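You operate a simulated robot arm through the tools that you are given. There is no shell and no other tool.

Carry out the task below with a simulated two-armed robot. There is one attempt and no reset: what you move stays moved.

Task
Close down the air pump and swing the arm back to the wall.
Fine: pump off, bleed it to 0, then pump knob closed; arm knob closed.

It is judged by the outcome, as a careful person would: the job done as asked, and still so three seconds after it is handed in. It fails if anything else is knocked over, pushed out of place, dropped, spilled or broken.

Robot
Two 7-joint arms with two-finger parallel grippers on one trunk that stands fixed in place. Base frame: the origin is at the foot of the trunk, x ahead of it, y to its left, z up. Readings come in mm, rad, newtons and seconds.
The left shoulder is at [71, 156, 1355], the right one opposite. Payload 3.91 kg a hand.
The tool frame of a hand sits at the grasp point between the pads (the TCP): z along the fingers, y along the line on which they close. The tips reach 30 mm beyond it. The gripper opens to 110 mm. The fingers are 20 mm wide and 10 mm thick; the gripper's body (48 by 112 mm) begins 55 mm behind the TCP.
Orientation is told as [roll, pitch, yaw] about the base's x, y, z axes, in that order, counted from this pose: with the fingers straight down and closing along the base's y, the tool's x points along the base's -x, its y along +y and its z along -z.

Tools
- The arms move only by the tool jog_arm. It takes "left_series", "right_series" or both (then of equal length, played together; a hand with none holds still); each is a list of rows, each a list of 3 entries, a list of its own where there are three numbers: the gripper command, from -1 (fully open) to 1 (shut), values between in proportion, then the shift along the tool's x, y, z in mm, then the turn, a rotation vector about the tool's x, y, z in rad. In form: [[hand, [dx, dy, dz], [wx, wy, wz]], ...]. A call has 1 to 20 rows; each row shifts and turns the commanded pose from where the row before left it, along the tool's axes as they then stand. Rows are played at 5 a second. More than 50 mm and 0.15 rad between two rows, or a gripper value outside its range, and nothing of the call is played. A pose out of reach is approached as far as the arm can. The call stops where the force on the tool passes 40 N (or 10 N more than at its start, if that is more) or the arm is blocked; 0.2 s more then pass. The fingers move at their own pace (about 108 mm/s each) and stop on an object; they squeeze with about 32 N. The grip force told is the motor's: it shows also when the fingers shut on nothing. Time passes only in rows, and 0.2 s behind the last, so rows that do not move let the fingers close. The reply holds the time, the measured pose of the TCP, the force on the tool along the base axes, the opening and the grip force, in the units named above and with some noise, with the torque about the TCP (base axes, N m) and any sound that the robot's microphone picked up.
- Cameras (640 x 400 px; columns grow to the right, rows downward): "scene" is now at [124.2, 57.4, 1613.3]; the picture's right is [0.61, -0.79, -0.00], its down [-0.22, -0.17, -0.96] and it looks along [0.76, 0.59, -0.28] (base axes); focal length 303 px, centre (320, 200). "left" rides on the left gripper at [72, -17, -103] in its tool frame; the picture's right is [0.23, 0.97, 0.00], its down [-0.76, 0.18, -0.62] and it looks along [-0.61, 0.14, 0.78] (tool axes); focal length 222 px, centre (320, 200). "right" rides on the right gripper at [72, 17, -103] in its tool frame; the picture's right is [-0.23, 0.97, 0.00], its down [-0.76, -0.18, -0.62] and it looks along [-0.61, -0.14, 0.78] (tool axes); focal length 222 px, centre (320, 200). There is no depth. A picture from a camera that has moved, and an enlarged one, comes with that camera's place and axes in the base frame and with its lens.
- get_image(camera): a new picture of that camera. It takes no simulated time.
- move_column(by): slides the trunk up (or, below 0, down) by that many mm; the arms and the scene camera ride with it, the base frame stays. It gives what a move gives, with no picture.
- pan_tilt(pan, tilt): turns the head with the scene camera to pan (to the left, within 1.501 rad either way) and tilt (down, from -0.506 to 1.204), counted from straight ahead of the robot. It gives what a move gives.
- enlarge(camera, box): a new picture of the part [left, top, right, bottom] of that camera's present view, enlarged. It takes no simulated time.
- close_job(): hands the job in; it is judged then, once.

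Nothing tells you positions but the pictures and the camera data. Unless the task says otherwise, let go and move clear before handing in.

The tools are called as name(argument=value, ...) on one line, values as JSON. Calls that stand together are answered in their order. jog_arm: Moves the arms, as the interface text tells. Its arguments: {"type":"object","properties":{"left_series":{"type":"array","items":{"type":"array"}},"right_series":{"type":"array","items":{"type":"array"}}},"required":[]} The other tools are called the same way: move_column (by) slides the trunk up or down; pan_tilt (pan, tilt) turns the head that bears the scene camera; get_image (camera) takes a picture; enlarge (camera, box) takes an enlarged picture of a part of a camera's view; close_job () hands the job in.

At the start:

```text
time: 0.0
left_tool_pos: [612.3, 634.9, 1532.2]
left_ee_rot: [0.0, 0.0, 0.0]
left_wrist_force: [-0.2, -0.1, 0.9]
left_wrist_torque: [-0.02, 0.0, -0.02]
left_gripper_width: 110.0
left_gripper_force: 0.1
right_tool_pos: [638.7, 55.2, 1557.4]
right_ee_rot: [0.001, 0.001, -0.001]
right_wrist_force: [0.5, 1.2, 0.5]
right_wrist_torque: [-0.02, 0.01, 0.01]
right_gripper_width: 110.1
right_gripper_force: 0.2
trunk travel left (down, up): [-800.0, 140.0]
head pan, tilt: [0.66, 0.281]
```

scene: 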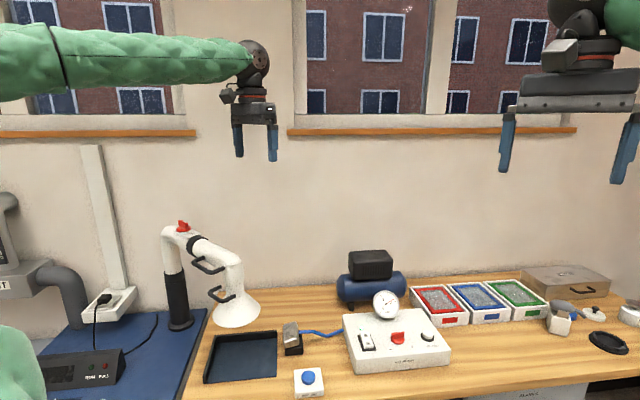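
right: 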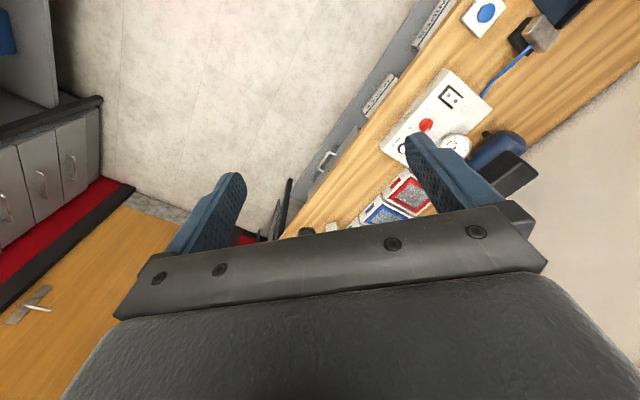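
left: 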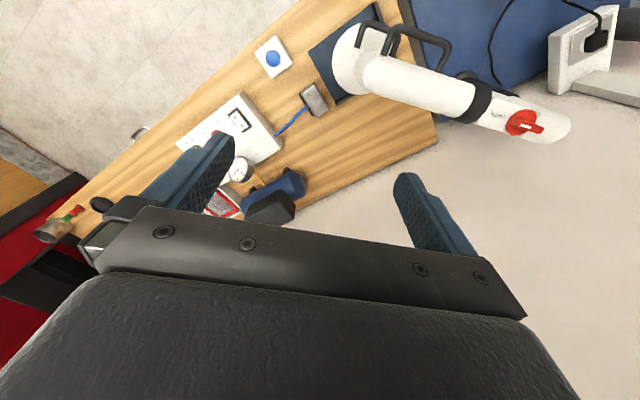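

I see a workbench with a control box (rocker switch, red knob, black button, gauge), a compressor, a foot-style or bench button (blue), and a fume-extraction arm with a red knob on its elbow. I'll look closer before moving anything.

enlarge(camera="scene", box=[270, 230, 470, 400])

enlarge(camera="scene", box=[0, 190, 290, 400])

enlarge(camera="left", box=[160, 0, 640, 250])

enlarge(camera="right", box=[340, 0, 640, 220])

```text
2.35 times, centred on (370, 315) of scene
camera zoom: at [124.2, 57.4, 1613.3], right [0.61, -0.79, 0.0], down [-0.22, -0.17, -0.96], along [0.76, 0.59, -0.28], focal length 712 px, centre (202, -71)
```

zoom: 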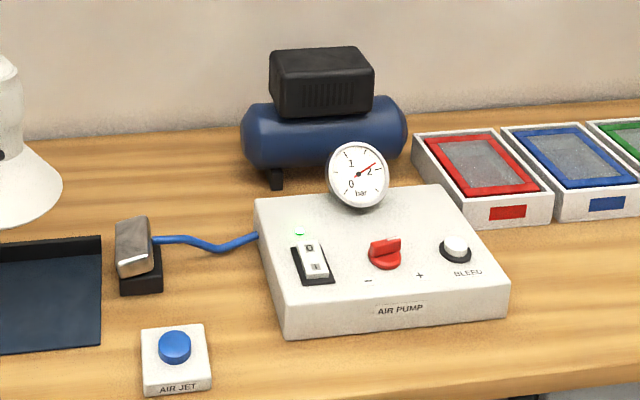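

```text
1.90 times, centred on (145, 295) of scene
camera zoom: at [124.2, 57.4, 1613.3], right [0.61, -0.79, 0.0], down [-0.22, -0.17, -0.96], along [0.76, 0.59, -0.28], focal length 577 px, centre (653, 19)
```

zoom: 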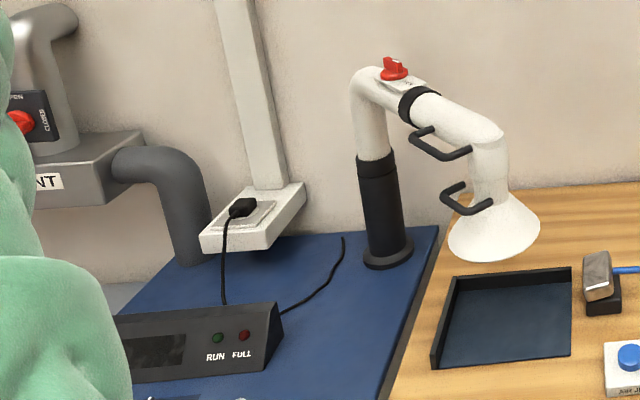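

```text
1.33 times, centred on (400, 125) of left
camera zoom: at [538.1, 618.2, 1635.1], right [-0.23, 0.97, 0.0], down [0.76, 0.18, 0.62], along [0.61, 0.14, -0.78], focal length 296 px, centre (213, 300)
```

zoom: 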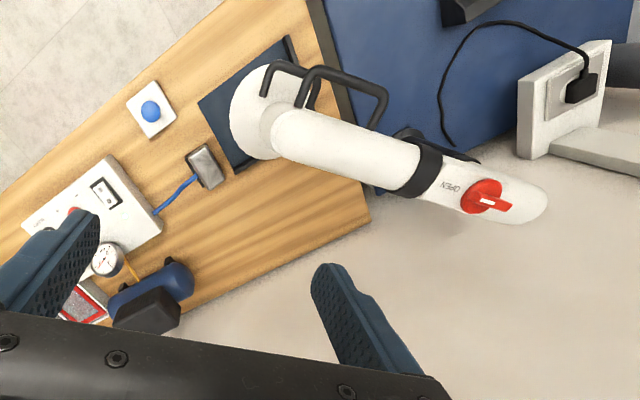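

```text
1.82 times, centred on (490, 110) of right
camera zoom: at [567.0, 69.9, 1660.3], right [0.23, 0.97, 0.0], down [0.76, -0.18, 0.62], along [0.61, -0.14, -0.78], focal length 404 px, centre (11, 364)
```

zoom: 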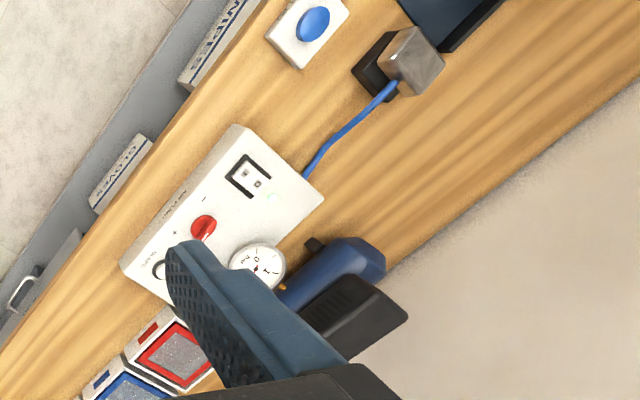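

The AIR JET button triangulates to roughly (651, 510, 882), so the bench top is near z≈850. I'll pan the head to see the rest of the scene and the extraction arm area more fully.

pan_tilt(pan=1.0, tilt=0.45)

get_image(camera="scene")

```text
time: 0.8
left_tool_pos: [611.9, 634.5, 1531.2]
left_ee_rot: [0.001, -0.001, 0.001]
left_wrist_force: [-0.6, -0.9, 0.0]
left_wrist_torque: [0.02, 0.01, -0.01]
left_gripper_width: 109.9
left_gripper_force: 0.0
right_tool_pos: [638.2, 52.2, 1557.7]
right_ee_rot: [0.001, 0.001, 0.0]
right_wrist_force: [-0.1, 0.5, 0.5]
right_wrist_torque: [-0.02, 0.01, 0.03]
right_gripper_width: 109.8
right_gripper_force: 0.1
trunk travel left (down, up): [-800.0, 140.0]
head pan, tilt: [1.0, 0.45]
```

```text
taken
camera scene: at [100.1, 77.4, 1597.6], right [0.84, -0.54, 0.0], down [-0.24, -0.37, -0.9], along [0.49, 0.76, -0.44], focal length 303 px, centre (320, 200)
```

scene: 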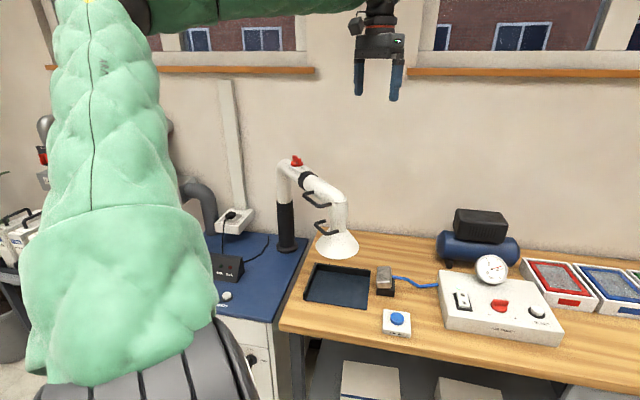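

The left upper arm blocks part of the view to the left. I'll check both sides and then enlarge the extraction arm.

enlarge(camera="scene", box=[180, 130, 400, 310])

enlarge(camera="scene", box=[0, 100, 120, 320])

enlarge(camera="scene", box=[420, 230, 600, 360])

```text
2.22 times, centred on (290, 220) of scene
camera zoom: at [100.1, 77.4, 1597.6], right [0.84, -0.54, 0.0], down [-0.24, -0.37, -0.9], along [0.49, 0.76, -0.44], focal length 673 px, centre (387, 156)
```

zoom: 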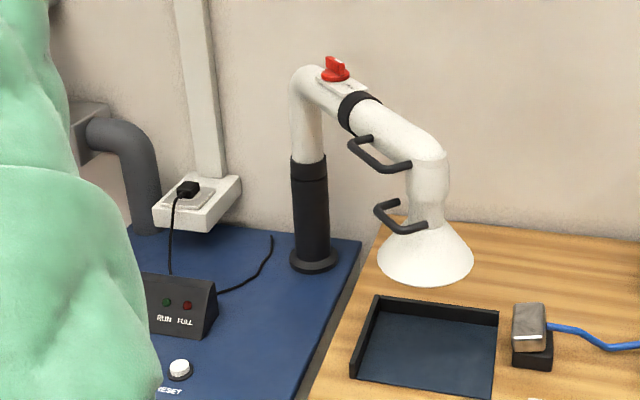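

```text
1.82 times, centred on (60, 210) of scene
camera zoom: at [100.1, 77.4, 1597.6], right [0.84, -0.54, 0.0], down [-0.24, -0.37, -0.9], along [0.49, 0.76, -0.44], focal length 550 px, centre (793, 182)
```

zoom: 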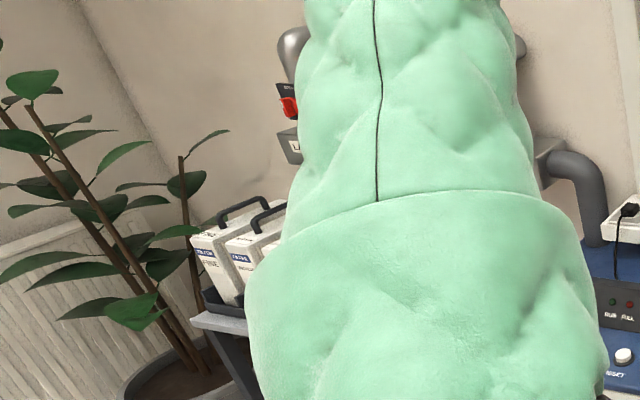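

```text
3.08 times, centred on (510, 295) of scene
camera zoom: at [100.1, 77.4, 1597.6], right [0.84, -0.54, 0.0], down [-0.24, -0.37, -0.9], along [0.49, 0.76, -0.44], focal length 932 px, centre (-265, -92)
```

zoom: 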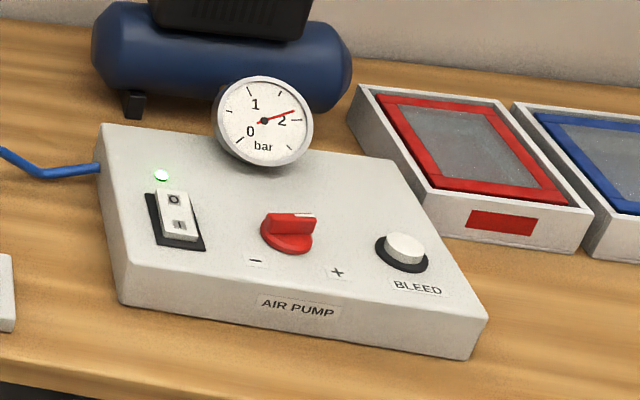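

Key estimates (base frame): arm knob ≈ (591, 991, 1247), hood ≈ (579, 717, 1060), pump switch ≈ (854, 435, 905), pump knob ≈ (917, 358, 916), bleed ≈ (987, 287, 915). Wall and bench run along about [0.62, -0.78]. Next I bring the left hand above the pump box to look at it closely.

jog_arm(left_series=[[-1, [-18, -38, 20], [0, 0, 0]], [-1, [-18, -38, 20], [0, 0, 0]], [-1, [-18, -38, 20], [0, 0, 0]], [-1, [-18, -38, 20], [0, 0, 0]], [-1, [-18, -38, 20], [0, 0, 0]], [-1, [-18, -38, 20], [0, 0, 0]], [0, [0, 0, 0], [0, 0, -0.14]], [0.5, [0, 0, 0], [0, 0, -0.14]], [1, [0, 0, 0], [0, 0, -0.14]], [1, [0, 0, 0], [0, 0, -0.14]], [1, [0, 0, 0], [0, 0, -0.14]]])

get_image(camera="left")

get_image(camera="scene")

```text
time: 3.2
left_tool_pos: [718.3, 406.1, 1413.0]
left_ee_rot: [0.0, -0.001, 0.702]
left_wrist_force: [-0.1, -0.2, -0.6]
left_wrist_torque: [0.01, -0.04, -0.01]
left_gripper_width: 0.1
left_gripper_force: 32.1
right_tool_pos: [638.2, 53.1, 1556.6]
right_ee_rot: [-0.001, -0.001, -0.002]
right_wrist_force: [1.0, -0.9, -0.4]
right_wrist_torque: [0.01, 0.0, -0.02]
right_gripper_width: 109.7
right_gripper_force: 0.0
trunk travel left (down, up): [-800.0, 140.0]
head pan, tilt: [1.0, 0.45]
```

```text
taken
camera left: at [673.9, 347.2, 1515.4], right [-0.8, 0.6, 0.0], down [0.47, 0.63, 0.62], along [0.37, 0.5, -0.78], focal length 222 px, centre (320, 200)
```

left: 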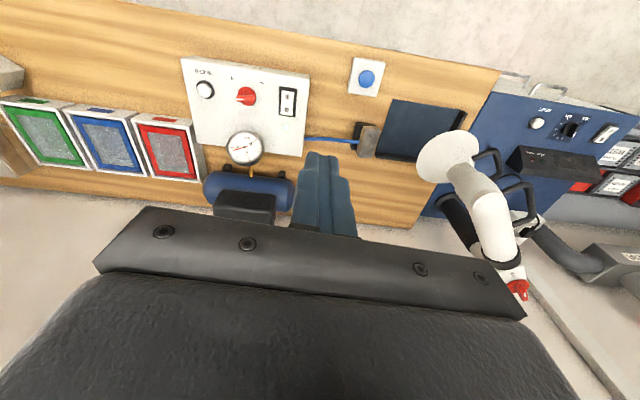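

```text
taken
camera scene: at [100.1, 76.9, 1597.6], right [0.84, -0.54, 0.0], down [-0.24, -0.37, -0.9], along [0.49, 0.76, -0.44], focal length 303 px, centre (320, 200)
```

scene: 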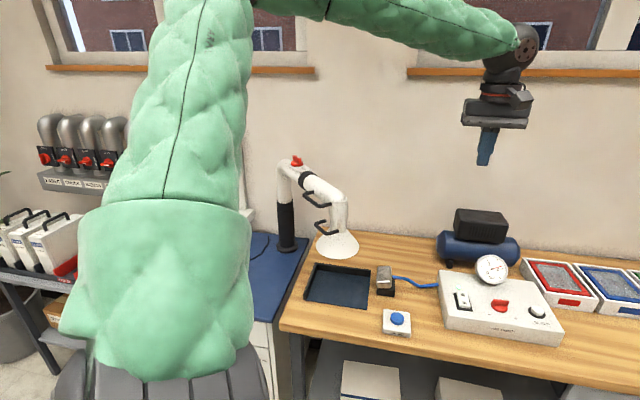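

I now have a top-down view of the pump box. There is also a bank of valves at the far left, so I'll zoom in on its labels and on the box.

enlarge(camera="scene", box=[30, 105, 140, 195])

enlarge(camera="left", box=[170, 40, 330, 180])

enlarge(camera="left", box=[400, 70, 640, 310])

enlarge(camera="scene", box=[420, 230, 600, 360])

```text
4.44 times, centred on (85, 150) of scene
camera zoom: at [100.1, 76.9, 1597.6], right [0.84, -0.54, 0.0], down [-0.24, -0.37, -0.9], along [0.49, 0.76, -0.44], focal length 1346 px, centre (1364, 422)
```

zoom: 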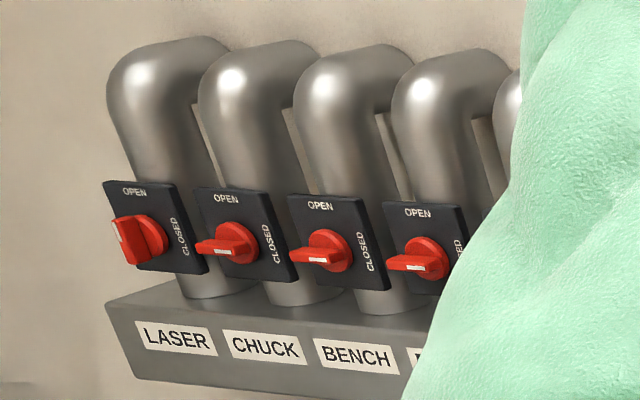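

```text
2.86 times, centred on (250, 110) of left
camera zoom: at [673.9, 347.2, 1515.4], right [-0.8, 0.6, 0.0], down [0.47, 0.63, 0.62], along [0.37, 0.5, -0.78], focal length 635 px, centre (520, 457)
```

zoom: 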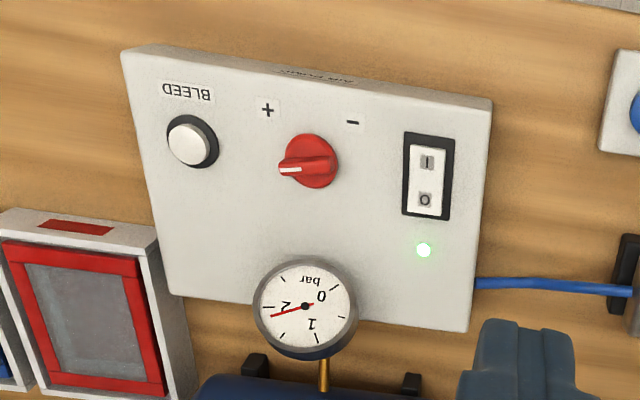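

```text
1.67 times, centred on (520, 190) of left
camera zoom: at [673.9, 347.2, 1515.4], right [-0.8, 0.6, 0.0], down [0.47, 0.63, 0.62], along [0.37, 0.5, -0.78], focal length 370 px, centre (-13, 217)
```

zoom: 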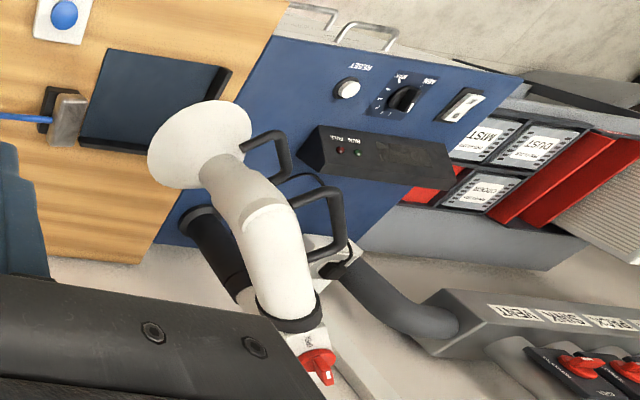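

```text
3.08 times, centred on (510, 295) of scene
camera zoom: at [100.1, 76.9, 1597.6], right [0.84, -0.54, 0.0], down [-0.24, -0.37, -0.9], along [0.49, 0.76, -0.44], focal length 932 px, centre (-265, -92)
```

zoom: 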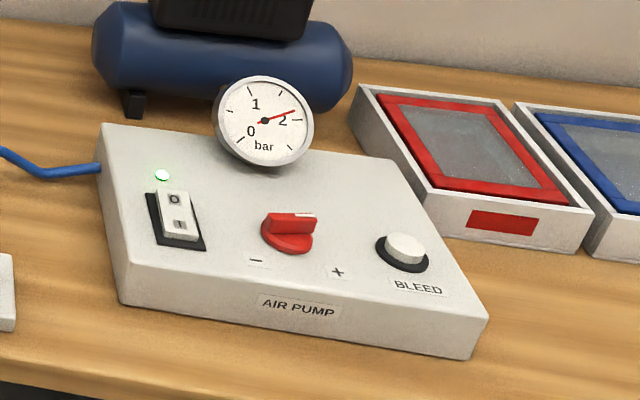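

Precise triangulation puts the rocker's "O" end near (842, 434, 941) and the pump knob near (900, 352, 930), with its pointer toward BLEED (+ side). Next I lower the left hand for a closer look.

jog_arm(left_series=[[1, [-11.5, -7.3, 44], [0, 0, 0]], [1, [-11.5, -7.3, 44], [0, 0, 0]], [1, [-11.5, -7.3, 44], [0, 0, 0]], [1, [-11.5, -7.3, 44], [0, 0, 0]], [1, [-11.5, -7.3, 44], [0, 0, 0]], [1, [0, 0, 0], [0, 0, 0]]])

get_image(camera="left")

get_image(camera="right")

get_image(camera="scene")

```text
time: 4.6
left_tool_pos: [785.9, 416.4, 1192.2]
left_ee_rot: [0.0, 0.001, 0.7]
left_wrist_force: [0.0, -0.7, -0.3]
left_wrist_torque: [0.0, 0.02, 0.06]
left_gripper_width: 0.0
left_gripper_force: 32.3
right_tool_pos: [637.5, 52.4, 1557.8]
right_ee_rot: [0.001, 0.002, 0.0]
right_wrist_force: [-0.1, 0.4, -0.5]
right_wrist_torque: [0.03, -0.02, 0.0]
right_gripper_width: 110.0
right_gripper_force: 0.1
trunk travel left (down, up): [-800.0, 140.0]
head pan, tilt: [1.0, 0.45]
```

```text
taken
camera left: at [740.0, 357.2, 1295.3], right [-0.8, 0.6, 0.0], down [0.47, 0.63, 0.62], along [0.37, 0.5, -0.78], focal length 222 px, centre (320, 200)
```

left: 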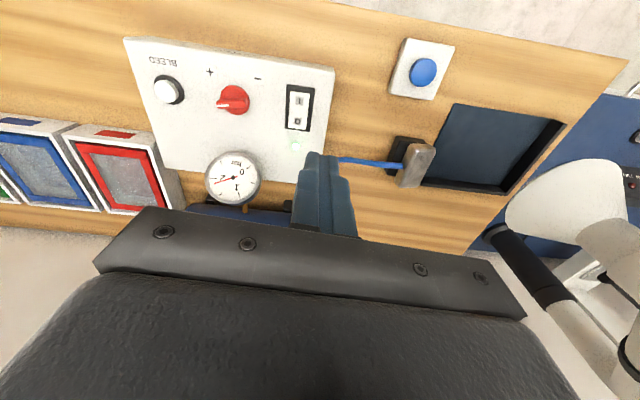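

```text
taken
camera right: at [565.5, 69.3, 1661.0], right [0.23, 0.97, 0.0], down [0.76, -0.18, 0.62], along [0.61, -0.14, -0.78], focal length 222 px, centre (320, 200)
```

right: 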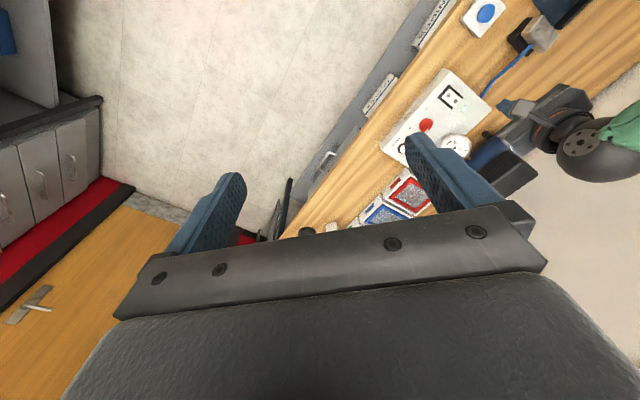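

```text
taken
camera scene: at [98.7, 76.9, 1597.7], right [0.84, -0.54, 0.0], down [-0.23, -0.37, -0.9], along [0.49, 0.76, -0.43], focal length 303 px, centre (320, 200)
```

scene: 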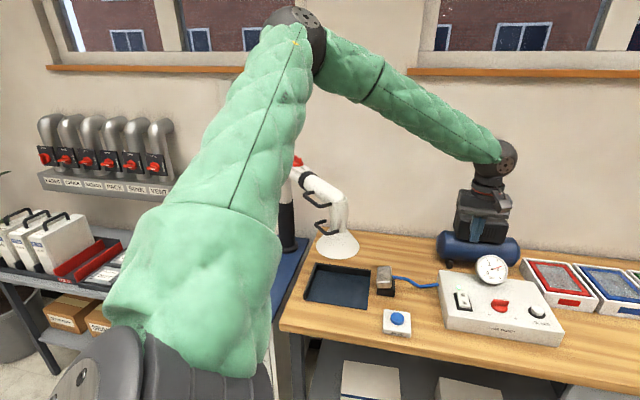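

The valve bank reads LASER, CHUCK, BENCH, …, SINK, VENT – none belongs to the pump or the extraction arm, so I'll leave it. I zoom in on the pump panel from the left hand.

enlarge(camera="left", box=[110, 20, 350, 220])

enlarge(camera="scene", box=[30, 105, 190, 205])

enlarge(camera="right", box=[370, 50, 530, 170])

```text
2.00 times, centred on (230, 120) of left
camera zoom: at [740.0, 357.2, 1295.3], right [-0.8, 0.6, 0.0], down [0.47, 0.63, 0.62], along [0.37, 0.5, -0.78], focal length 444 px, centre (500, 360)
```

zoom: 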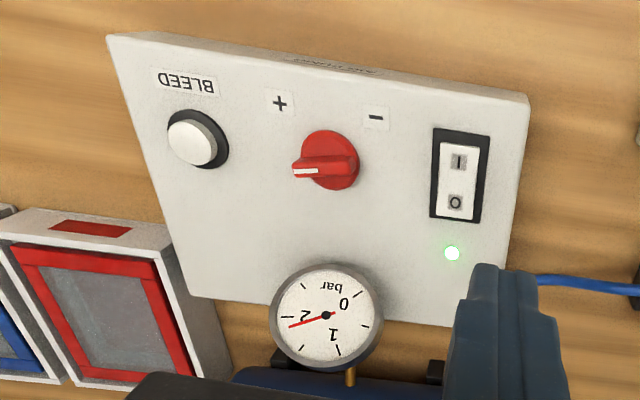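

```text
4.00 times, centred on (110, 155) of scene
camera zoom: at [98.7, 76.9, 1597.7], right [0.84, -0.54, 0.0], down [-0.23, -0.37, -0.9], along [0.49, 0.76, -0.43], focal length 1211 px, centre (1160, 380)
```

zoom: 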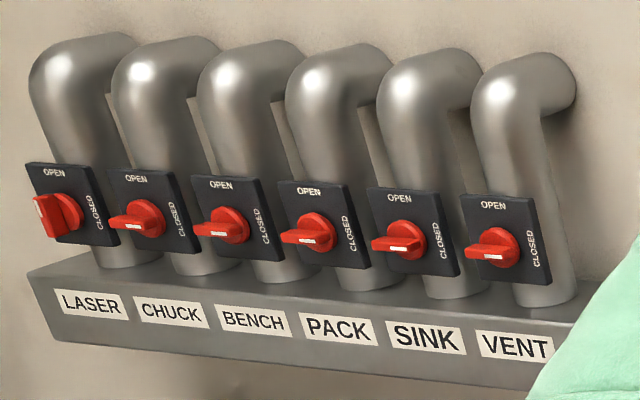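

```text
3.33 times, centred on (450, 110) of right
camera zoom: at [565.5, 69.3, 1661.0], right [0.23, 0.97, 0.0], down [0.76, -0.18, 0.62], along [0.61, -0.14, -0.78], focal length 740 px, centre (-113, 500)
```

zoom: 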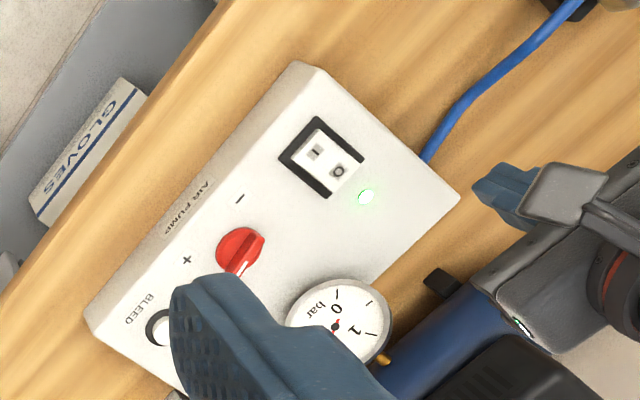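

I have consistent fixes: rocker O end (841, 433, 942), bleed button top (971, 283, 937), knob handle top (896, 352, 956), and panel axes at 45° to the base. Next I move the closed fingers over the "O" end of the switch and align yaw to 0.785.

jog_arm(left_series=[[1, [-14.7, -5.5, 38], [0, 0, 0]], [1, [-14.7, -5.5, 38], [0, 0, 0]], [1, [-14.7, -5.5, 38], [0, 0, 0]], [1, [-14.6, -5.5, 38], [0, 0, 0]], [1, [0, 0, 20], [0, 0, -0.085]], [1, [0, 0, 0], [0, 0, 0]]])

get_image(camera="left")

enlarge(camera="scene", box=[420, 200, 600, 360])

enlarge(camera="right", box=[370, 50, 530, 170])

```text
time: 6.0
left_tool_pos: [845.6, 437.4, 1019.5]
left_ee_rot: [0.0, 0.0, 0.784]
left_wrist_force: [-0.5, 0.4, -0.3]
left_wrist_torque: [-0.02, -0.04, 0.02]
left_gripper_width: 0.2
left_gripper_force: 32.1
right_tool_pos: [637.9, 52.7, 1557.7]
right_ee_rot: [-0.001, 0.001, 0.001]
right_wrist_force: [0.0, 0.2, -0.2]
right_wrist_torque: [0.04, -0.02, 0.02]
right_gripper_width: 110.3
right_gripper_force: 0.0
trunk travel left (down, up): [-800.0, 140.0]
head pan, tilt: [1.0, 0.45]
```

```text
taken
camera left: at [805.6, 373.7, 1122.9], right [-0.85, 0.53, 0.0], down [0.41, 0.66, 0.62], along [0.33, 0.53, -0.78], focal length 222 px, centre (320, 200)
```

left: 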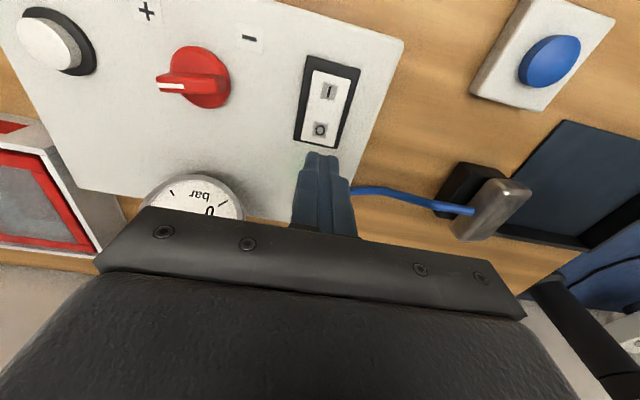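

```text
2.50 times, centred on (510, 280) of scene
camera zoom: at [99.5, 77.1, 1597.7], right [0.84, -0.54, 0.0], down [-0.24, -0.37, -0.9], along [0.49, 0.76, -0.44], focal length 757 px, centre (-155, 0)
```

zoom: 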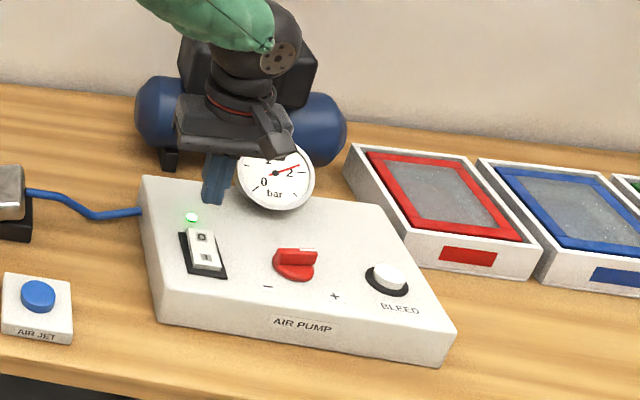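

```text
3.33 times, centred on (450, 110) of right
camera zoom: at [566.4, 69.4, 1660.6], right [0.23, 0.97, 0.0], down [0.76, -0.18, 0.62], along [0.61, -0.14, -0.78], focal length 740 px, centre (-113, 500)
```

zoom: 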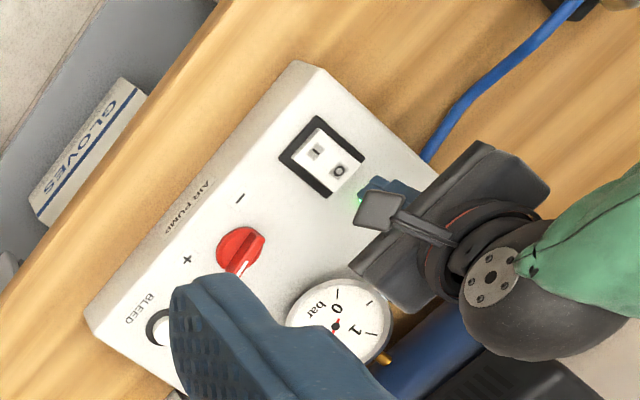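

The fingertip projection matches all three cameras, and O is at about (842, 431, 942). I shift 7 mm back to centre on the O and descend to just above it before pressing.

jog_arm(left_series=[[1, [6, -1.8, 15], [0, 0, 0]], [1, [0, 0, 20], [0, 0, 0]], [1, [0, 0, 4], [0, 0, 0]], [1, [0, 0, 4], [0, 0, 0]], [1, [0, 0, 3], [0, 0, 0]], [1, [0, 0, 3], [0, 0, 0]]])

get_image(camera="left")

enlarge(camera="scene", box=[420, 200, 600, 360])

```text
time: 7.4
left_tool_pos: [842.8, 431.3, 970.2]
left_ee_rot: [-0.001, 0.001, 0.784]
left_wrist_force: [-0.7, -0.3, 0.2]
left_wrist_torque: [-0.01, -0.03, -0.01]
left_gripper_width: 0.0
left_gripper_force: 32.1
right_tool_pos: [637.5, 54.2, 1557.1]
right_ee_rot: [0.003, 0.001, -0.001]
right_wrist_force: [0.3, -0.1, 0.3]
right_wrist_torque: [-0.01, 0.01, 0.03]
right_gripper_width: 110.0
right_gripper_force: 0.1
trunk travel left (down, up): [-800.0, 140.0]
head pan, tilt: [1.0, 0.45]
```

```text
taken
camera left: at [802.8, 368.6, 1073.9], right [-0.85, 0.53, 0.0], down [0.41, 0.66, 0.62], along [0.33, 0.53, -0.78], focal length 222 px, centre (320, 200)
```

left: 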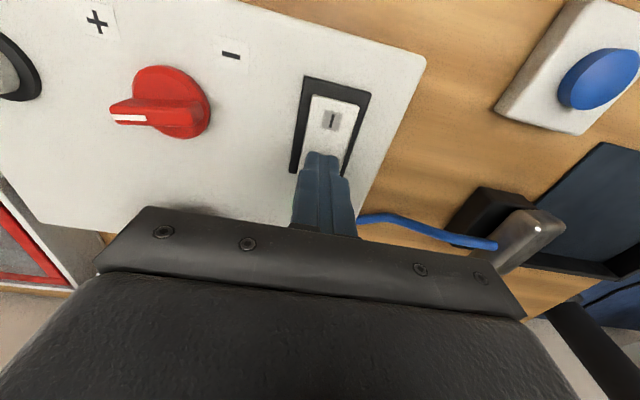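

```text
2.50 times, centred on (510, 280) of scene
camera zoom: at [100.3, 77.4, 1597.6], right [0.84, -0.54, 0.0], down [-0.24, -0.37, -0.9], along [0.49, 0.76, -0.44], focal length 757 px, centre (-155, 0)
```

zoom: 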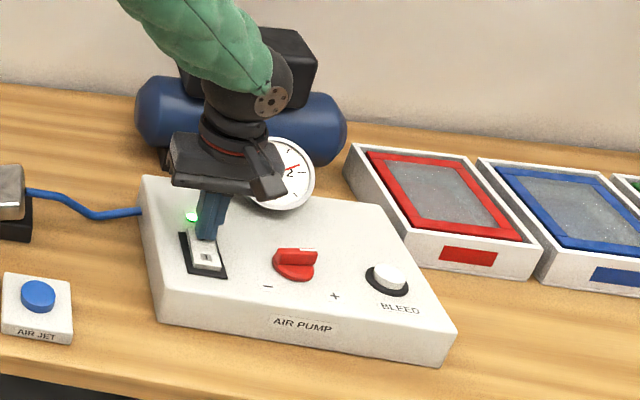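

The tip is over the O end but has not made contact yet (no force). I press on down in small steps.

jog_arm(left_series=[[1, [0, 0, 2], [0, 0, 0]], [1, [0, 0, 2], [0, 0, 0]], [1, [0, 0, 2], [0, 0, 0]], [1, [0, 0, 2], [0, 0, 0]]])

enlarge(camera="scene", box=[420, 200, 600, 360])

```text
time: 8.4
left_tool_pos: [843.3, 431.0, 967.6]
left_ee_rot: [-0.003, -0.004, 0.784]
left_wrist_force: [2.5, 8.5, 24.1]
left_wrist_torque: [0.05, 0.12, -0.07]
left_gripper_width: 0.0
left_gripper_force: 32.5
right_tool_pos: [636.3, 52.7, 1559.1]
right_ee_rot: [0.0, -0.002, 0.0]
right_wrist_force: [-0.2, 0.3, -0.2]
right_wrist_torque: [0.05, -0.03, -0.02]
right_gripper_width: 110.0
right_gripper_force: 0.1
trunk travel left (down, up): [-800.0, 140.0]
head pan, tilt: [1.0, 0.45]
```

```text
2.50 times, centred on (510, 280) of scene
camera zoom: at [98.1, 77.0, 1598.2], right [0.84, -0.54, 0.0], down [-0.23, -0.37, -0.9], along [0.49, 0.76, -0.43], focal length 757 px, centre (-155, 0)
```

zoom: 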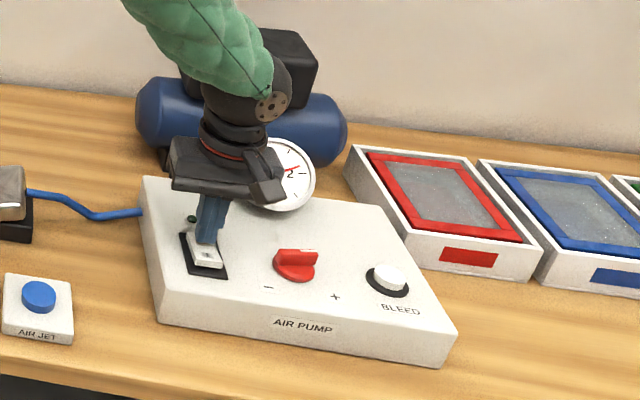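

The LED has gone dark, so the switch flipped to O. I lift off and confirm that it stays off.

jog_arm(left_series=[[1, [0, 0, -20], [0, 0, 0]], [1, [0, 0, -40], [0, 0, 0]], [1, [0, 0, -20], [0, 0, 0]], [1, [0, 0, 0], [0, 0, 0]]])

get_image(camera="left")

enlarge(camera="scene", box=[420, 200, 600, 360])

```text
time: 9.4
left_tool_pos: [845.0, 430.8, 1041.5]
left_ee_rot: [0.0, 0.002, 0.786]
left_wrist_force: [-0.3, -0.2, 0.4]
left_wrist_torque: [-0.05, -0.04, 0.0]
left_gripper_width: 0.2
left_gripper_force: 31.5
right_tool_pos: [640.0, 54.2, 1556.0]
right_ee_rot: [-0.001, 0.003, -0.001]
right_wrist_force: [0.5, 0.1, 0.8]
right_wrist_torque: [0.02, 0.02, 0.02]
right_gripper_width: 109.9
right_gripper_force: 0.0
trunk travel left (down, up): [-800.0, 140.0]
head pan, tilt: [1.0, 0.45]
```

```text
taken
camera left: at [803.8, 368.4, 1145.1], right [-0.85, 0.53, 0.0], down [0.41, 0.66, 0.62], along [0.33, 0.53, -0.78], focal length 222 px, centre (320, 200)
```

left: 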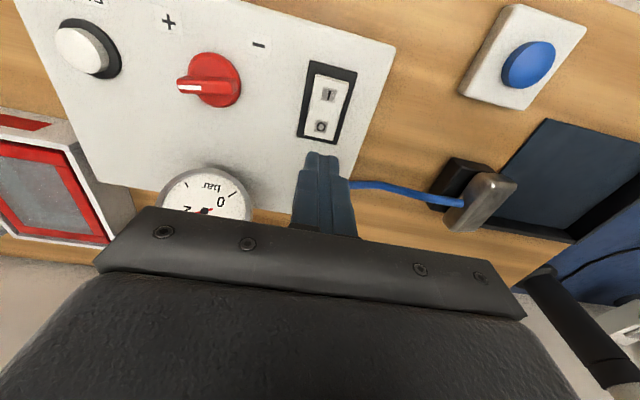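

```text
2.50 times, centred on (510, 280) of scene
camera zoom: at [101.2, 77.4, 1597.4], right [0.84, -0.54, 0.0], down [-0.24, -0.37, -0.9], along [0.49, 0.76, -0.44], focal length 757 px, centre (-155, 0)
```

zoom: 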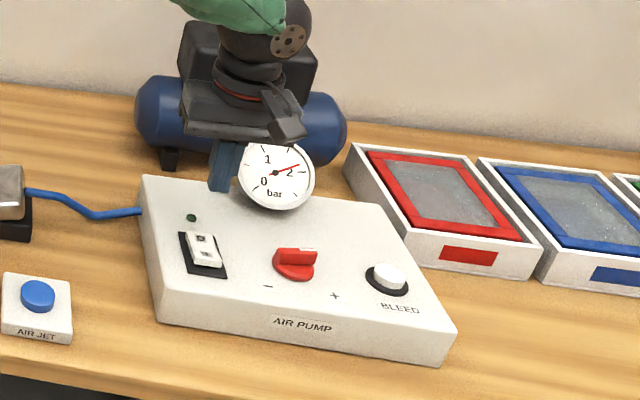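

The pump is off (LED dark, rocker on O), and the gauge still reads about 2. Next is BLEED at about (971, 283, 937). It is near the edge of reach, so I'll yaw back and tilt the fingers a little outward as I go over.

jog_arm(left_series=[[1, [0, 0, -20], [0, 0, 0.128]], [1, [0, 0, -20], [0, 0, 0.128]], [1, [0, 0, -20], [0, 0, 0.129]], [1, [0, 0, 0], [0, -0.125, 0]], [1, [0, 0, 0], [0, -0.125, 0]], [1, [-5.2, -37.1, 23.4], [0, 0, 0]], [1, [-5.2, -37.1, 23.4], [0, 0, 0]], [1, [-5.2, -37.1, 23.4], [0, 0, 0]], [1, [-5.2, -37.1, 23.4], [0, 0, 0]], [1, [-5.2, -37.1, 23.4], [0, 0, 0]], [1, [0, 0, 0], [0, 0, 0]]])

get_image(camera="left")

enlarge(camera="scene", box=[420, 200, 600, 360])

enlarge(camera="right", box=[330, 50, 530, 200])

```text
time: 11.8
left_tool_pos: [905.0, 325.4, 1045.1]
left_ee_rot: [-0.001, -0.248, 0.398]
left_wrist_force: [-0.6, -0.3, 0.4]
left_wrist_torque: [-0.01, 0.0, -0.02]
left_gripper_width: 0.0
left_gripper_force: 31.6
left hand out of reach, approached as far as the arm can: row 8, 9, 10
right_tool_pos: [639.0, 53.1, 1557.6]
right_ee_rot: [0.001, -0.002, -0.001]
right_wrist_force: [0.9, -0.4, 0.7]
right_wrist_torque: [-0.01, -0.02, 0.0]
right_gripper_width: 109.9
right_gripper_force: 0.0
trunk travel left (down, up): [-800.0, 140.0]
head pan, tilt: [1.0, 0.45]
```

```text
taken
camera left: at [822.6, 273.1, 1127.6], right [-0.58, 0.81, -0.06], down [0.47, 0.39, 0.79], along [0.66, 0.43, -0.61], focal length 222 px, centre (320, 200)
```

left: 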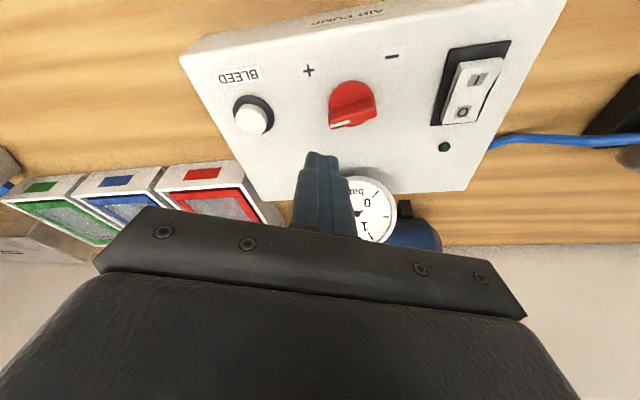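

```text
2.50 times, centred on (510, 280) of scene
camera zoom: at [100.6, 77.4, 1597.5], right [0.84, -0.54, 0.0], down [-0.24, -0.37, -0.9], along [0.49, 0.76, -0.44], focal length 757 px, centre (-155, 0)
```

zoom: 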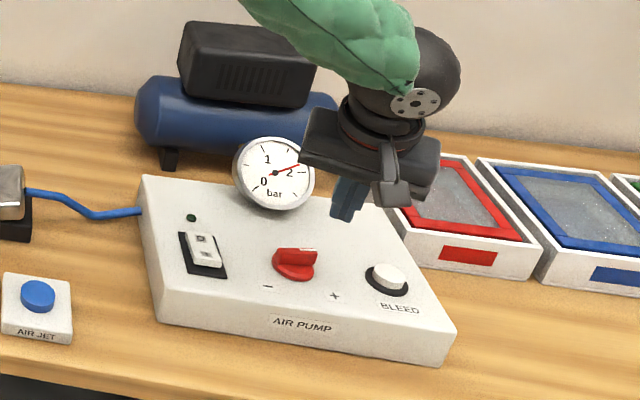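

```text
2.67 times, centred on (430, 125) of right
camera zoom: at [567.5, 69.8, 1660.1], right [0.23, 0.97, 0.0], down [0.76, -0.18, 0.62], along [0.61, -0.14, -0.78], focal length 592 px, centre (27, 400)
```

zoom: 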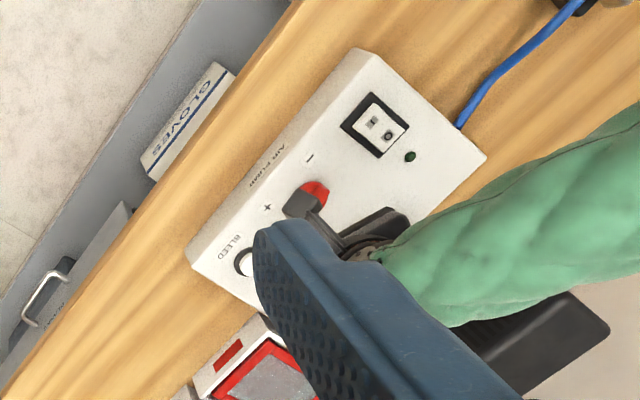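

That spot is out of reach at this trunk height. I'll raise and pull the left hand back, then lower the trunk so the arm can stretch out more horizontally.

jog_arm(left_series=[[1, [10.9, 11.8, -42], [0, 0, 0]], [1, [10.9, 11.8, -42], [0, 0, 0]], [1, [10.9, 11.8, -42], [0, 0, 0]], [1, [10.9, 11.8, -42], [0, 0, 0]], [1, [10.9, 11.8, -42], [0, 0, 0]], [1, [10.9, 11.8, -42], [0, 0, 0]], [1, [10.9, 11.8, -42], [0, 0, 0]], [1, [0, 0, 0], [0, 0, 0]]])

get_image(camera="scene")

```text
time: 13.6
left_tool_pos: [738.8, 344.0, 1313.0]
left_ee_rot: [0.001, -0.247, 0.4]
left_wrist_force: [1.4, -1.1, -0.4]
left_wrist_torque: [-0.01, 0.0, 0.01]
left_gripper_width: 0.2
left_gripper_force: 32.7
right_tool_pos: [639.6, 53.7, 1557.3]
right_ee_rot: [0.0, 0.003, -0.001]
right_wrist_force: [-0.2, -0.7, -1.1]
right_wrist_torque: [0.02, 0.04, 0.01]
right_gripper_width: 109.8
right_gripper_force: 0.1
trunk travel left (down, up): [-800.0, 140.0]
head pan, tilt: [1.0, 0.45]
```

```text
taken
camera scene: at [101.5, 77.2, 1597.5], right [0.84, -0.54, 0.0], down [-0.24, -0.37, -0.9], along [0.49, 0.76, -0.44], focal length 303 px, centre (320, 200)
```

scene: 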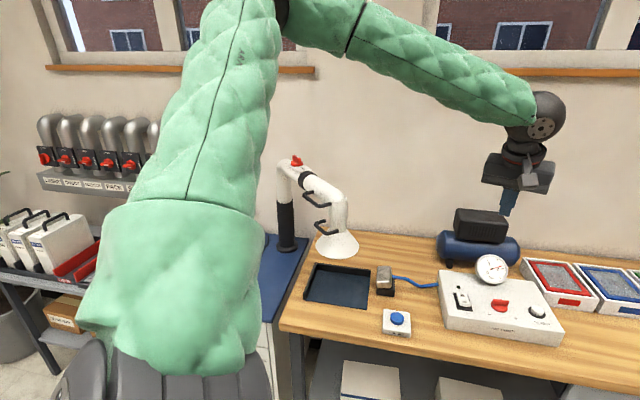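

The command resets to the measured pose, which is good to know. Now I lower the trunk by 230 mm; the left hand will end at about z 1083, clear of the bench.

move_column(by=-230)

get_image(camera="scene")

get_image(camera="left")

get_image(camera="right")

```text
time: 16.1
left_tool_pos: [738.0, 342.4, 1083.6]
left_ee_rot: [-0.001, -0.25, 0.399]
left_wrist_force: [-0.4, 0.0, 0.6]
left_wrist_torque: [0.0, 0.0, -0.02]
left_gripper_width: 0.2
left_gripper_force: 31.9
right_tool_pos: [637.9, 53.9, 1327.0]
right_ee_rot: [-0.001, 0.001, 0.001]
right_wrist_force: [0.6, 0.2, -0.3]
right_wrist_torque: [0.04, 0.01, 0.01]
right_gripper_width: 110.0
right_gripper_force: 0.1
trunk travel left (down, up): [-570.0, 370.0]
head pan, tilt: [1.0, 0.45]
```

```text
taken
camera scene: at [99.8, 77.2, 1367.7], right [0.84, -0.54, 0.0], down [-0.24, -0.37, -0.9], along [0.49, 0.76, -0.44], focal length 303 px, centre (320, 200)
```

scene: 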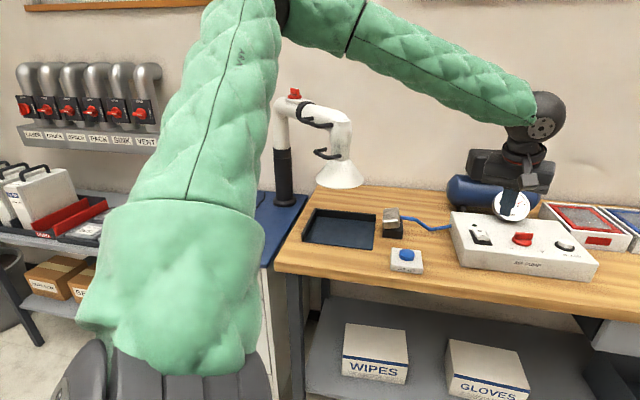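

```text
taken
camera left: at [654.9, 290.7, 1165.3], right [-0.58, 0.81, -0.06], down [0.47, 0.39, 0.79], along [0.66, 0.43, -0.61], focal length 222 px, centre (320, 200)
```

left: 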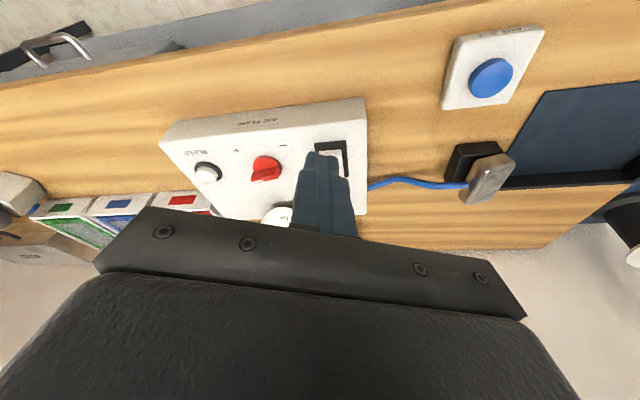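

```text
taken
camera right: at [566.7, 69.6, 1430.5], right [0.23, 0.97, 0.0], down [0.76, -0.18, 0.62], along [0.61, -0.14, -0.78], focal length 222 px, centre (320, 200)
```

right: 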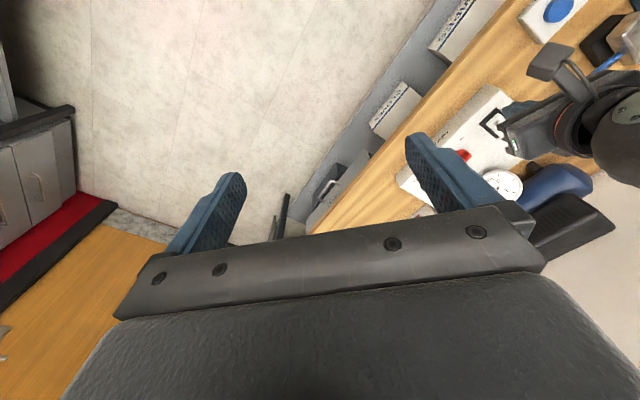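

The view is clear after lowering. Now I move over the BLEED button again with the same outward tilt, stopping about 25 mm above it.

jog_arm(left_series=[[1, [-26.5, -24.2, 22.2], [0, 0, 0]], [1, [-26.5, -24.2, 22.2], [0, 0, 0]], [1, [-26.5, -24.2, 22.2], [0, 0, 0]], [1, [-26.5, -24.2, 22.2], [0, 0, 0]], [1, [-26.5, -24.2, 22.2], [0, 0, 0]], [1, [-26.5, -24.2, 22.2], [0, 0, 0]], [1, [0, 0, 0], [0, 0, 0]]])

get_image(camera="left")

enlarge(camera="scene", box=[440, 160, 620, 300])

```text
time: 17.6
left_tool_pos: [965.9, 281.8, 995.9]
left_ee_rot: [0.0, -0.251, 0.402]
left_wrist_force: [0.2, 0.1, 0.6]
left_wrist_torque: [-0.01, -0.04, 0.0]
left_gripper_width: 0.2
left_gripper_force: 31.9
right_tool_pos: [637.3, 53.7, 1328.9]
right_ee_rot: [-0.001, -0.001, 0.0]
right_wrist_force: [-0.3, 0.1, 0.9]
right_wrist_torque: [0.01, -0.02, 0.01]
right_gripper_width: 110.0
right_gripper_force: 0.1
trunk travel left (down, up): [-570.0, 370.0]
head pan, tilt: [1.0, 0.45]
```

```text
taken
camera left: at [883.3, 229.7, 1077.8], right [-0.58, 0.81, -0.06], down [0.47, 0.39, 0.79], along [0.67, 0.44, -0.61], focal length 222 px, centre (320, 200)
```

left: 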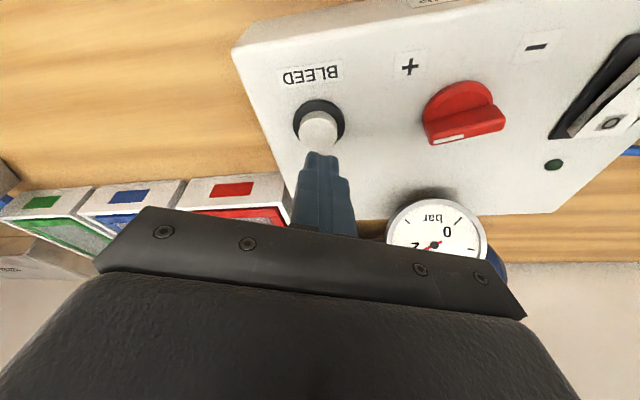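

```text
2.86 times, centred on (530, 230) of scene
camera zoom: at [98.3, 77.2, 1367.8], right [0.84, -0.54, 0.0], down [-0.23, -0.37, -0.9], along [0.49, 0.76, -0.43], focal length 865 px, centre (-280, 114)
```

zoom: 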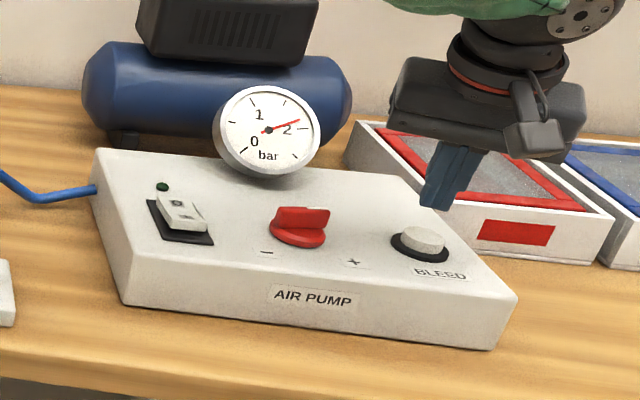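

The fingertip is centred over the BLEED button. I press straight down in small steps and hold, watching the gauge.

jog_arm(left_series=[[1, [6.2, 0, 24.2], [0, 0, 0]], [1, [0.74, 0, 2.91], [0, 0, 0]], [1, [0.74, 0, 2.91], [0, 0, 0]], [1, [0.74, 0, 2.91], [0, 0, 0]], [1, [0, 0, 0], [0, 0, 0]]])

get_image(camera="left")

enlarge(camera="scene", box=[440, 160, 620, 300])

```text
time: 18.9
left_tool_pos: [961.5, 285.4, 960.5]
left_ee_rot: [-0.002, -0.252, 0.399]
left_wrist_force: [0.1, -0.8, 4.7]
left_wrist_torque: [-0.08, -0.01, 0.02]
left_gripper_width: 0.0
left_gripper_force: 32.1
left hand out of reach, approached as far as the arm can: row 1
right_tool_pos: [639.1, 53.7, 1327.4]
right_ee_rot: [0.0, 0.0, 0.0]
right_wrist_force: [-0.8, -0.1, -1.1]
right_wrist_torque: [-0.01, -0.01, -0.01]
right_gripper_width: 110.0
right_gripper_force: 0.1
trunk travel left (down, up): [-570.0, 370.0]
head pan, tilt: [1.0, 0.45]
heard: click
```

```text
taken
camera left: at [878.9, 232.5, 1043.3], right [-0.58, 0.81, -0.06], down [0.47, 0.39, 0.79], along [0.67, 0.43, -0.61], focal length 222 px, centre (320, 200)
```

left: 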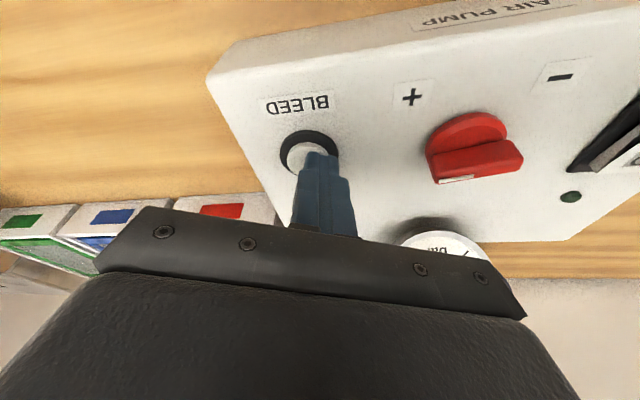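

```text
2.86 times, centred on (530, 230) of scene
camera zoom: at [99.9, 77.0, 1367.6], right [0.84, -0.54, 0.0], down [-0.24, -0.37, -0.9], along [0.49, 0.76, -0.44], focal length 865 px, centre (-280, 114)
```

zoom: 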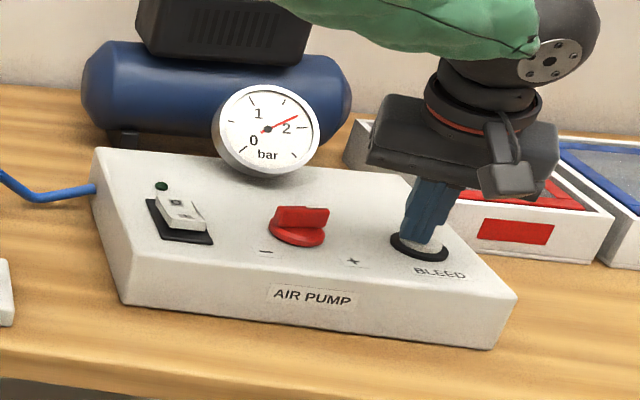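

I heard a click and the needle appears to have started dropping. I hold the button and watch.

jog_arm(left_series=[[1, [0, 0, 0], [0, 0, 0]], [1, [0, 0, 0], [0, 0, 0]], [1, [0, 0, 0], [0, 0, 0]], [1, [0, 0, 0], [0, 0, 0]], [1, [0, 0, 0], [0, 0, 0]]])

enlarge(camera="scene", box=[480, 180, 560, 230])

```text
time: 20.1
left_tool_pos: [962.1, 285.0, 961.4]
left_ee_rot: [-0.001, -0.25, 0.399]
left_wrist_force: [0.5, -1.1, 4.7]
left_wrist_torque: [-0.05, -0.02, 0.01]
left_gripper_width: 0.0
left_gripper_force: 31.7
right_tool_pos: [638.1, 52.8, 1327.5]
right_ee_rot: [0.0, 0.0, 0.001]
right_wrist_force: [0.2, 0.2, -0.3]
right_wrist_torque: [0.02, -0.03, -0.01]
right_gripper_width: 109.9
right_gripper_force: 0.1
trunk travel left (down, up): [-570.0, 370.0]
head pan, tilt: [1.0, 0.45]
```

```text
8.00 times, centred on (520, 205) of scene
camera zoom: at [99.7, 77.0, 1367.6], right [0.84, -0.54, 0.0], down [-0.24, -0.37, -0.9], along [0.49, 0.76, -0.44], focal length 2422 px, centre (-1280, 160)
```

zoom: 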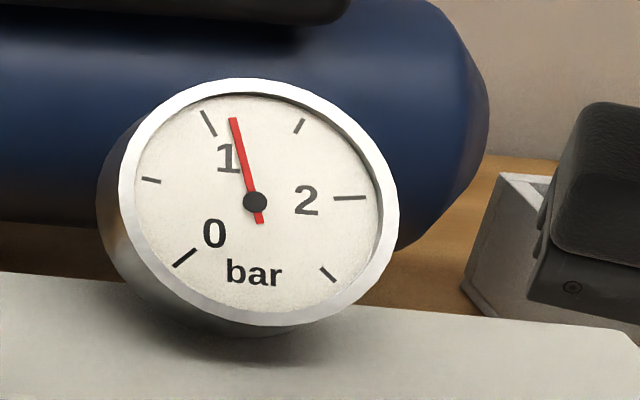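

The gauge is falling (about 1.1 bar now). I keep holding.

jog_arm(left_series=[[1, [0, 0, 0], [0, 0, 0]], [1, [0, 0, 0], [0, 0, 0]], [1, [0, 0, 0], [0, 0, 0]], [1, [0, 0, 0], [0, 0, 0]], [1, [0, 0, 0], [0, 0, 0]], [1, [0, 0, 0], [0, 0, 0]], [1, [0, 0, 0], [0, 0, 0]], [1, [0, 0, 0], [0, 0, 0]], [1, [0, 0, 0], [0, 0, 0]], [1, [0, 0, 0], [0, 0, 0]], [1, [0, 0, 0], [0, 0, 0]], [1, [0, 0, 0], [0, 0, 0]], [1, [0, 0, 0], [0, 0, 0]], [1, [0, 0, 0], [0, 0, 0]], [1, [0, 0, 0], [0, 0, 0]], [1, [0, 0, 0], [0, 0, 0]]])

enlarge(camera="scene", box=[480, 180, 560, 230])

```text
time: 23.4
left_tool_pos: [961.2, 284.1, 962.0]
left_ee_rot: [-0.001, -0.251, 0.401]
left_wrist_force: [-0.3, 0.1, 4.6]
left_wrist_torque: [-0.02, 0.03, 0.01]
left_gripper_width: 0.0
left_gripper_force: 32.1
right_tool_pos: [637.9, 53.2, 1327.7]
right_ee_rot: [-0.001, 0.0, 0.0]
right_wrist_force: [0.4, -0.5, 0.3]
right_wrist_torque: [0.02, 0.03, 0.02]
right_gripper_width: 110.1
right_gripper_force: 0.0
trunk travel left (down, up): [-570.0, 370.0]
head pan, tilt: [1.0, 0.45]
```

```text
8.00 times, centred on (520, 205) of scene
camera zoom: at [99.7, 77.0, 1367.6], right [0.84, -0.54, 0.0], down [-0.24, -0.37, -0.9], along [0.49, 0.76, -0.44], focal length 2422 px, centre (-1280, 160)
```

zoom: 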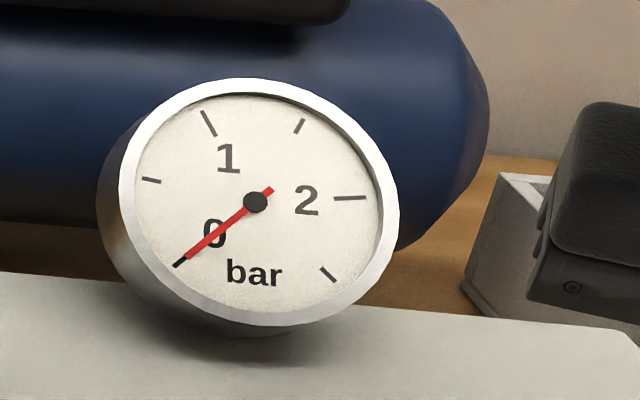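

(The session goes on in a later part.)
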